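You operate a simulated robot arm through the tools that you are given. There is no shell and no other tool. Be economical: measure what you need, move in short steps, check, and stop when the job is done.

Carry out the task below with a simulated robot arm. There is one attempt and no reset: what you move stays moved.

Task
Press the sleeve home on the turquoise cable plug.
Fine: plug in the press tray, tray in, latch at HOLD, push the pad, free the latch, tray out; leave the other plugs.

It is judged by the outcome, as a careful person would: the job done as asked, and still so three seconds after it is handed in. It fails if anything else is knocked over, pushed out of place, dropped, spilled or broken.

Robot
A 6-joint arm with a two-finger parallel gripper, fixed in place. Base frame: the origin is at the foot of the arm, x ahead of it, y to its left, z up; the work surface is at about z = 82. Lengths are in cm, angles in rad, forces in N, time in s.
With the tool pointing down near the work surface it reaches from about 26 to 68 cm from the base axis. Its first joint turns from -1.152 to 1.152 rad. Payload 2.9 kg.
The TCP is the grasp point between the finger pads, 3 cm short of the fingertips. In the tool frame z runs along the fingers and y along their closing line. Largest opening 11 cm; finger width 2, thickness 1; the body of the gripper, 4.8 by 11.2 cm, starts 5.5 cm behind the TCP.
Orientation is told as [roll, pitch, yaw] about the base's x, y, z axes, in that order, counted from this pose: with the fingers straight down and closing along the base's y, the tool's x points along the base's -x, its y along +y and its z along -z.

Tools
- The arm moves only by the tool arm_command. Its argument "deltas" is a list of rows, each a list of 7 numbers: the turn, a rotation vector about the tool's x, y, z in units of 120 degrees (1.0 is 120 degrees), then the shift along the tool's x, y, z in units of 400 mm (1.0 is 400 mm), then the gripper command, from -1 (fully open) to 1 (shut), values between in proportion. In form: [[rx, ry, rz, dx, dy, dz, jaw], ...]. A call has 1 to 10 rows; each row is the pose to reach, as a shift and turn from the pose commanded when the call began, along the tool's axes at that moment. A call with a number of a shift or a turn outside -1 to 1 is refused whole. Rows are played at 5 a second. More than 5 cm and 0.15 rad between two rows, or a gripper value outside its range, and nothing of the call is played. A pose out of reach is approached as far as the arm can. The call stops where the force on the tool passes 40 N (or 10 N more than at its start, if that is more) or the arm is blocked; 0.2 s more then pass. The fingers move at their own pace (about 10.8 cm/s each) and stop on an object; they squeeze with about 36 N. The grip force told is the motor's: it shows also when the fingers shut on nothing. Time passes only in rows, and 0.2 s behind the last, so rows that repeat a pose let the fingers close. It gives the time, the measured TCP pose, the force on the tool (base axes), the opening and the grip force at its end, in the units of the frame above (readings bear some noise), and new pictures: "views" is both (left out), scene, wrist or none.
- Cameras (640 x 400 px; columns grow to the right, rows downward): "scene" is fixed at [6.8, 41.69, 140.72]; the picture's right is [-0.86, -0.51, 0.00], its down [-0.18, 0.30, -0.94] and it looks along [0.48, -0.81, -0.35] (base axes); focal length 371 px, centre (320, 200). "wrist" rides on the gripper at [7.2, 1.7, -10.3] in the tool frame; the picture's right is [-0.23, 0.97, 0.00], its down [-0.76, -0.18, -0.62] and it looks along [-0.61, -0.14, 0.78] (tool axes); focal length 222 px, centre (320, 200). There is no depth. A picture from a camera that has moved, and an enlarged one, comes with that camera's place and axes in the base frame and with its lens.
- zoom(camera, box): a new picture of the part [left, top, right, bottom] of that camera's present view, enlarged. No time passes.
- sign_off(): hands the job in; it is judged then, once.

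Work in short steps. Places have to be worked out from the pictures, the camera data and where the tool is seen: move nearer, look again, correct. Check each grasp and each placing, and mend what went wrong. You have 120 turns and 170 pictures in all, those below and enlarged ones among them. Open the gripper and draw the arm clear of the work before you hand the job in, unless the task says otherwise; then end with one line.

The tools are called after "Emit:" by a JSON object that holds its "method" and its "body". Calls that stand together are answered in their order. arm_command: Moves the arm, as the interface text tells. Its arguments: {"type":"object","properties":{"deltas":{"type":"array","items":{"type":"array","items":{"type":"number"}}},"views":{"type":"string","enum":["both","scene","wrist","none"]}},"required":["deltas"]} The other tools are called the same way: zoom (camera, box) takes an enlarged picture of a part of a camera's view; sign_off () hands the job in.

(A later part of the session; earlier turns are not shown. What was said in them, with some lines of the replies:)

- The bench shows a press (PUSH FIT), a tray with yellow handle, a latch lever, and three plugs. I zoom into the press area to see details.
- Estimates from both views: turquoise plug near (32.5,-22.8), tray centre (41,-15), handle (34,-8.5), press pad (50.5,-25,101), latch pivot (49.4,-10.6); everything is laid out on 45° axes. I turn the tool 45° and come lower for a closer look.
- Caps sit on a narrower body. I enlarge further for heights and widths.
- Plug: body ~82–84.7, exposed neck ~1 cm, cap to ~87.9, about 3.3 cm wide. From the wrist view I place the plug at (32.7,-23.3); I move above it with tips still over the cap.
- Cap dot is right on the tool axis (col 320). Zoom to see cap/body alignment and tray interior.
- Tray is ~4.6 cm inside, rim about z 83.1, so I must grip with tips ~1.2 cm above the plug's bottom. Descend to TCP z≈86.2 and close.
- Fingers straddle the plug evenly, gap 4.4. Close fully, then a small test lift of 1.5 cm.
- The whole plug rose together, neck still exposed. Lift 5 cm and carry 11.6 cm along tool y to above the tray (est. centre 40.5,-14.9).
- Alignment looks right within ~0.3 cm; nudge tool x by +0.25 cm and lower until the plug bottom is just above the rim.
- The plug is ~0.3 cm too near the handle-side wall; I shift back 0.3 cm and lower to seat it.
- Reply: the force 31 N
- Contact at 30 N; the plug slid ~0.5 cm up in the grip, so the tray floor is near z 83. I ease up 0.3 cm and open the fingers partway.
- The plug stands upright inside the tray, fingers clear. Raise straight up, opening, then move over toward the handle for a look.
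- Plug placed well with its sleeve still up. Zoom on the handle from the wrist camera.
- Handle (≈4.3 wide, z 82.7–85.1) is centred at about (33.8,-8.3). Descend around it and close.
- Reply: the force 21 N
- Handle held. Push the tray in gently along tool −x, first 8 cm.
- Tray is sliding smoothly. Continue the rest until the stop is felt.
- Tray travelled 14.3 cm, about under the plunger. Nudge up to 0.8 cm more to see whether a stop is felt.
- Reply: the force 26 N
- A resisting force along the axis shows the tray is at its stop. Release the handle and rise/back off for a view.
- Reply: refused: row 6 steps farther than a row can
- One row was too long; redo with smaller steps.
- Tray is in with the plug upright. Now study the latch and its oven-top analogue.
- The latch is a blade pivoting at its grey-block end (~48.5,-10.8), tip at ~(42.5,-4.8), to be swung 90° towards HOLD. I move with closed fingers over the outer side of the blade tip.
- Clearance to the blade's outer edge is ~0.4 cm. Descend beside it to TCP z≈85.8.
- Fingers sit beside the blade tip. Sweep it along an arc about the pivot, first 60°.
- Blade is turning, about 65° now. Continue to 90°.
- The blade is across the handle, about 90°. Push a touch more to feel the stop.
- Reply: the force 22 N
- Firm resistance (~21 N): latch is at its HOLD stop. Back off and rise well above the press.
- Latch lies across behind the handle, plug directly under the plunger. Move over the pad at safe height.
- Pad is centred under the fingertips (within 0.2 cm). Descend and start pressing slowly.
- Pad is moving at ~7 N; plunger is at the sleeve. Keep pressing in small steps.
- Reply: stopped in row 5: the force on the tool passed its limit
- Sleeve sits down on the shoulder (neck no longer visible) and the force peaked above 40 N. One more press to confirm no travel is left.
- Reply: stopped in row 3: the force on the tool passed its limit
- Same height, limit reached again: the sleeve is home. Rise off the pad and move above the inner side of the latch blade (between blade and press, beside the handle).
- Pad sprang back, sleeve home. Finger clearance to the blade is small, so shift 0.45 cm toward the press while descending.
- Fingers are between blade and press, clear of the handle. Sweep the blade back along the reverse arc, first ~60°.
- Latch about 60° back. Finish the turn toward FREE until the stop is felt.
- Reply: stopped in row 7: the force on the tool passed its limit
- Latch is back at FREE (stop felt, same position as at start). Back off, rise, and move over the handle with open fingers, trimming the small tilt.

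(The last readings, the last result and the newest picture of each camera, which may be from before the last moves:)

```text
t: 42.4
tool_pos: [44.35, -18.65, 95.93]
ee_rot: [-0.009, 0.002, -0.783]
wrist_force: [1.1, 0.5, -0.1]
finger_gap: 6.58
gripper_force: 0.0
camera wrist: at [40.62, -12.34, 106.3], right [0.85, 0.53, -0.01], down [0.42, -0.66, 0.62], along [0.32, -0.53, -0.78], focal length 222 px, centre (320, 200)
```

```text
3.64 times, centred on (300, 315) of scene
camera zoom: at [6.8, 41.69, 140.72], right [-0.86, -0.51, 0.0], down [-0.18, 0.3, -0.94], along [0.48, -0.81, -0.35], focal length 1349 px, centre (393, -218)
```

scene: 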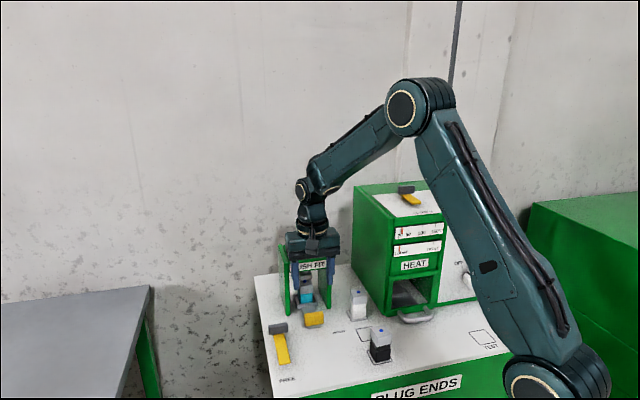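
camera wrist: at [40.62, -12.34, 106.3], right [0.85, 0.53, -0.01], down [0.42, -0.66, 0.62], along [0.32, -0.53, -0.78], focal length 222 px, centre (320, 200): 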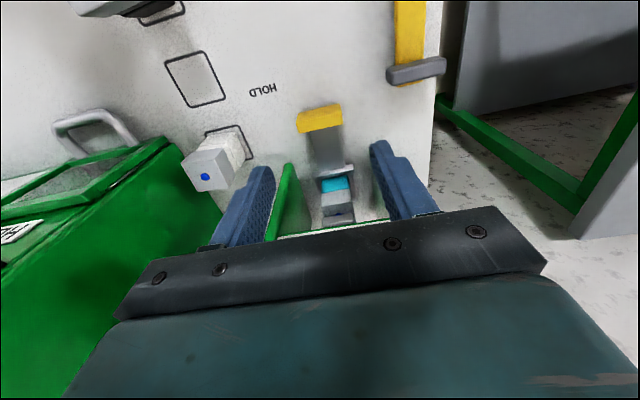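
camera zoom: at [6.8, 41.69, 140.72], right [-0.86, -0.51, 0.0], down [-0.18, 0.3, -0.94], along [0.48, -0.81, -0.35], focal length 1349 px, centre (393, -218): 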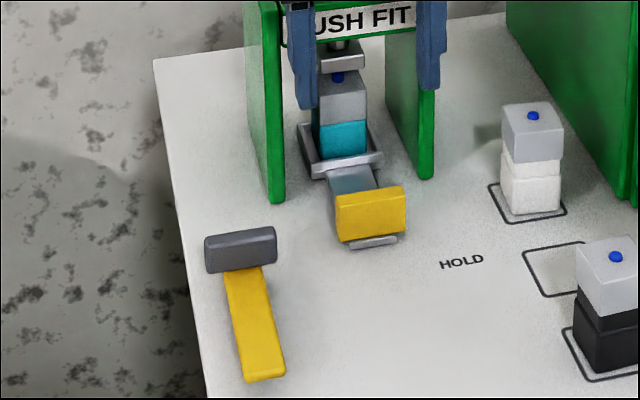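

Handle is centred under the gripper. Descend and close on it.

Emit:
{"method": "arm_command", "body": {"deltas": [[0, 0, 0, -0.002, 0, 0.1, -0.2], [0, 0, 0, -0.002, 0, 0.19, -0.2], [0, 0, 0, -0.002, 0, 0.2425, -0.2], [0, 0, 0, -0.002, 0, 0.2425, 0.2], [0, 0, 0, -0.002, 0, 0.2425, 1], [0, 0, 0, -0.002, 0, 0.2425, 1]], "views": "wrist"}}

```text
t: 43.8
tool_pos: [44.25, -18.69, 86.21]
ee_rot: [-0.01, 0.002, -0.787]
wrist_force: [-5.0, -4.9, -2.5]
finger_gap: 4.36
gripper_force: 45.1
camera wrist: at [40.48, -12.33, 96.52], right [0.85, 0.53, -0.01], down [0.42, -0.66, 0.62], along [0.32, -0.53, -0.78], focal length 222 px, centre (320, 200)
```

wrist: 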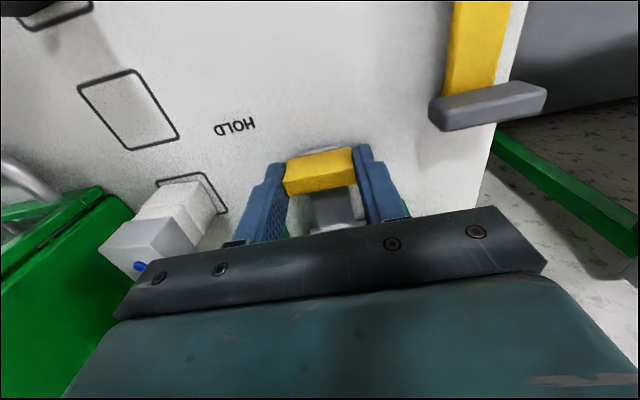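

Handle held. Pull the tray out gently along tool +x.

Emit:
{"method": "arm_command", "body": {"deltas": [[0, 0, 0, 0.01, 0, 0, 1], [0, 0, 0, 0.03, 0, 0, 1], [0, 0, 0, 0.05, 0, 0, 1], [0, 0, 0, 0.07, 0, 0, 1], [0, 0, 0, 0.09, 0, 0, 1], [0, 0, 0, 0.11, 0, 0, 1], [0, 0, 0, 0.13, 0, 0, 1], [0, 0, 0, 0.15, 0, 0, 1], [0, 0, 0, 0.17, 0, 0, 1], [0, 0, 0, 0.19, 0, 0, 1]], "views": "scene"}}

```text
t: 46.0
tool_pos: [38.87, -13.27, 86.24]
ee_rot: [-0.009, -0.001, -0.786]
wrist_force: [-10.7, -11.3, 11.6]
finger_gap: 4.38
gripper_force: 45.2
```

scene: 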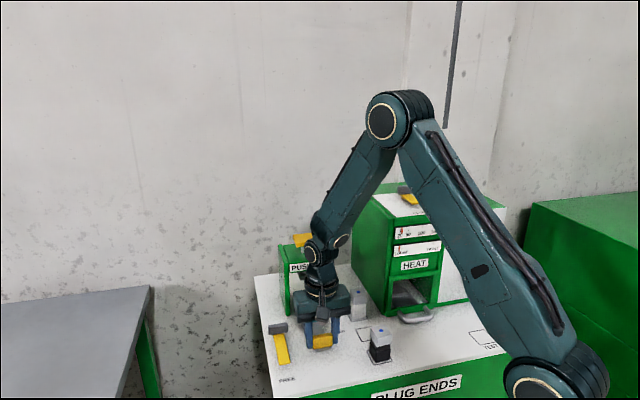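

Halfway; a small sideways load suggests easing tool y slightly. Continue out.

Emit:
{"method": "arm_command", "body": {"deltas": [[0, 0, 0, 0.02, -0.003, 0, 1], [0, 0, 0, 0.04, -0.005, 0, 1], [0, 0, 0, 0.06, -0.005, 0, 1], [0, 0, 0, 0.08, -0.005, 0, 1], [0, 0, 0, 0.1, -0.005, 0, 1], [0, 0, 0, 0.12, -0.005, 0, 1], [0, 0, 0, 0.14, -0.005, 0, 1], [0, 0, 0, 0.16, -0.005, 0, 1], [0, 0, 0, 0.172, -0.005, 0, 1], [0, 0, 0, 0.18, -0.005, 0, 1]], "views": "scene"}}

Emit:
{"method": "zoom", "body": {"camera": "scene", "box": [270, 290, 370, 390]}}

```text
t: 48.2
tool_pos: [33.74, -8.42, 86.19]
ee_rot: [-0.002, 0.003, -0.782]
wrist_force: [1.9, 2.1, -4.7]
finger_gap: 4.36
gripper_force: 44.8
stopped in row 10: the force on the tool passed its limit (the readings are from after the stop); the commanded pose is now the measured one
```

scene: 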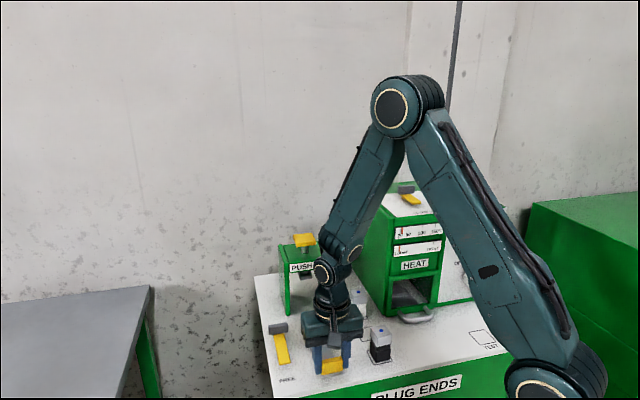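

```text
4.00 times, centred on (320, 340) of scene
camera zoom: at [6.81, 41.69, 140.72], right [-0.86, -0.51, 0.0], down [-0.18, 0.3, -0.94], along [0.48, -0.81, -0.35], focal length 1484 px, centre (320, -360)
```

zoom: 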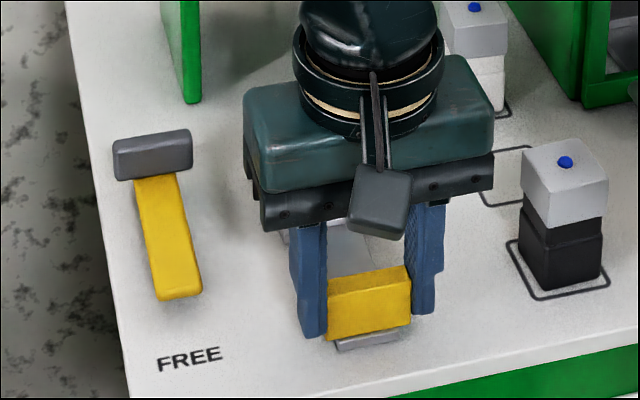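

Tray is at its outer stop, back at the starting position. Release, rise and draw clear.

Emit:
{"method": "arm_command", "body": {"deltas": [[0, 0, 0, 0, 0, 0, 0.2], [0, 0, 0, 0, 0, 0, -0.1], [0, 0, 0, 0, 0, 0, -0.2], [0, 0, 0, 0, 0, -0.05, -0.2], [0, 0, 0, 0, 0, -0.15, -0.2], [0, 0, 0, 0, 0, -0.26, -0.2], [0, 0, 0, 0, 0, -0.37, -0.2], [0, 0, 0, 0, 0, -0.48, -0.2], [0, 0, 0, 0, 0, -0.58, -0.2], [0, 0, 0, 0, 0, -0.6, -0.2]]}}

Emit:
{"method": "zoom", "body": {"camera": "scene", "box": [255, 230, 415, 390]}}

Emit:
{"method": "zoom", "body": {"camera": "scene", "box": [300, 300, 350, 350]}}

```text
t: 50.4
tool_pos: [34.03, -8.34, 109.99]
ee_rot: [-0.004, 0.003, -0.781]
wrist_force: [-0.1, 0.0, 0.2]
finger_gap: 6.61
gripper_force: 0.0
camera wrist: at [30.15, -2.04, 120.5], right [0.85, 0.53, 0.0], down [0.42, -0.66, 0.62], along [0.33, -0.53, -0.78], focal length 222 px, centre (320, 200)
```

scene: 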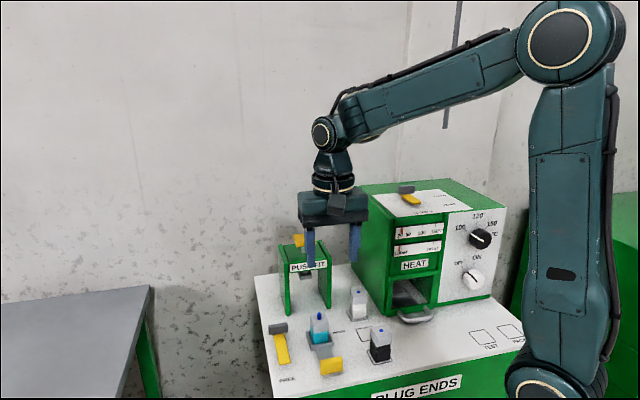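
wrist: 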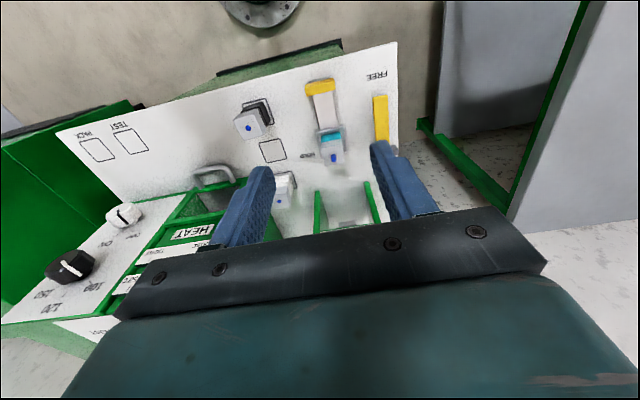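

```text
2.50 times, centred on (335, 310) of scene
camera zoom: at [6.8, 41.69, 140.72], right [-0.86, -0.51, 0.0], down [-0.18, 0.3, -0.94], along [0.48, -0.81, -0.35], focal length 927 px, centre (282, -75)
```

zoom: 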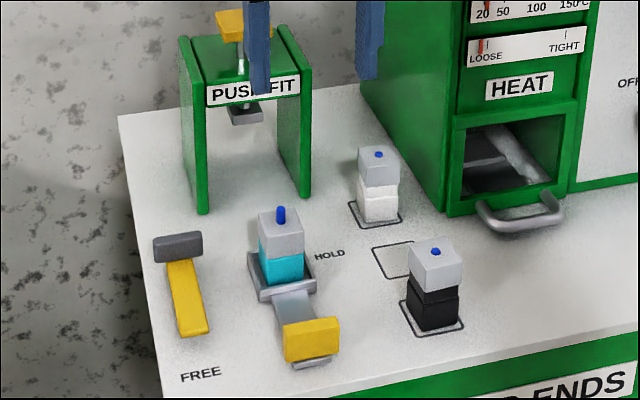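

```text
8.00 times, centred on (325, 325) of scene
camera zoom: at [6.8, 41.69, 140.72], right [-0.86, -0.51, 0.0], down [-0.18, 0.3, -0.94], along [0.48, -0.81, -0.35], focal length 2967 px, centre (280, -800)
```

zoom: 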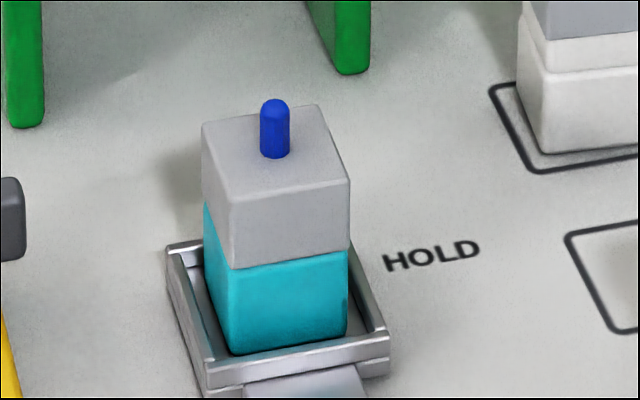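

The sleeve is home (pin protruding, no neck showing), tray out, latch at FREE, other plugs untouched, arm clear. I hand it in.

Emit:
{"method": "sign_off", "body": {}}

```text
The job is handed in.
```

The sleeve is pressed home on the turquoise plug. The plug is in the press tray, the tray is out, the latch is at FREE, and the other plugs were left alone.
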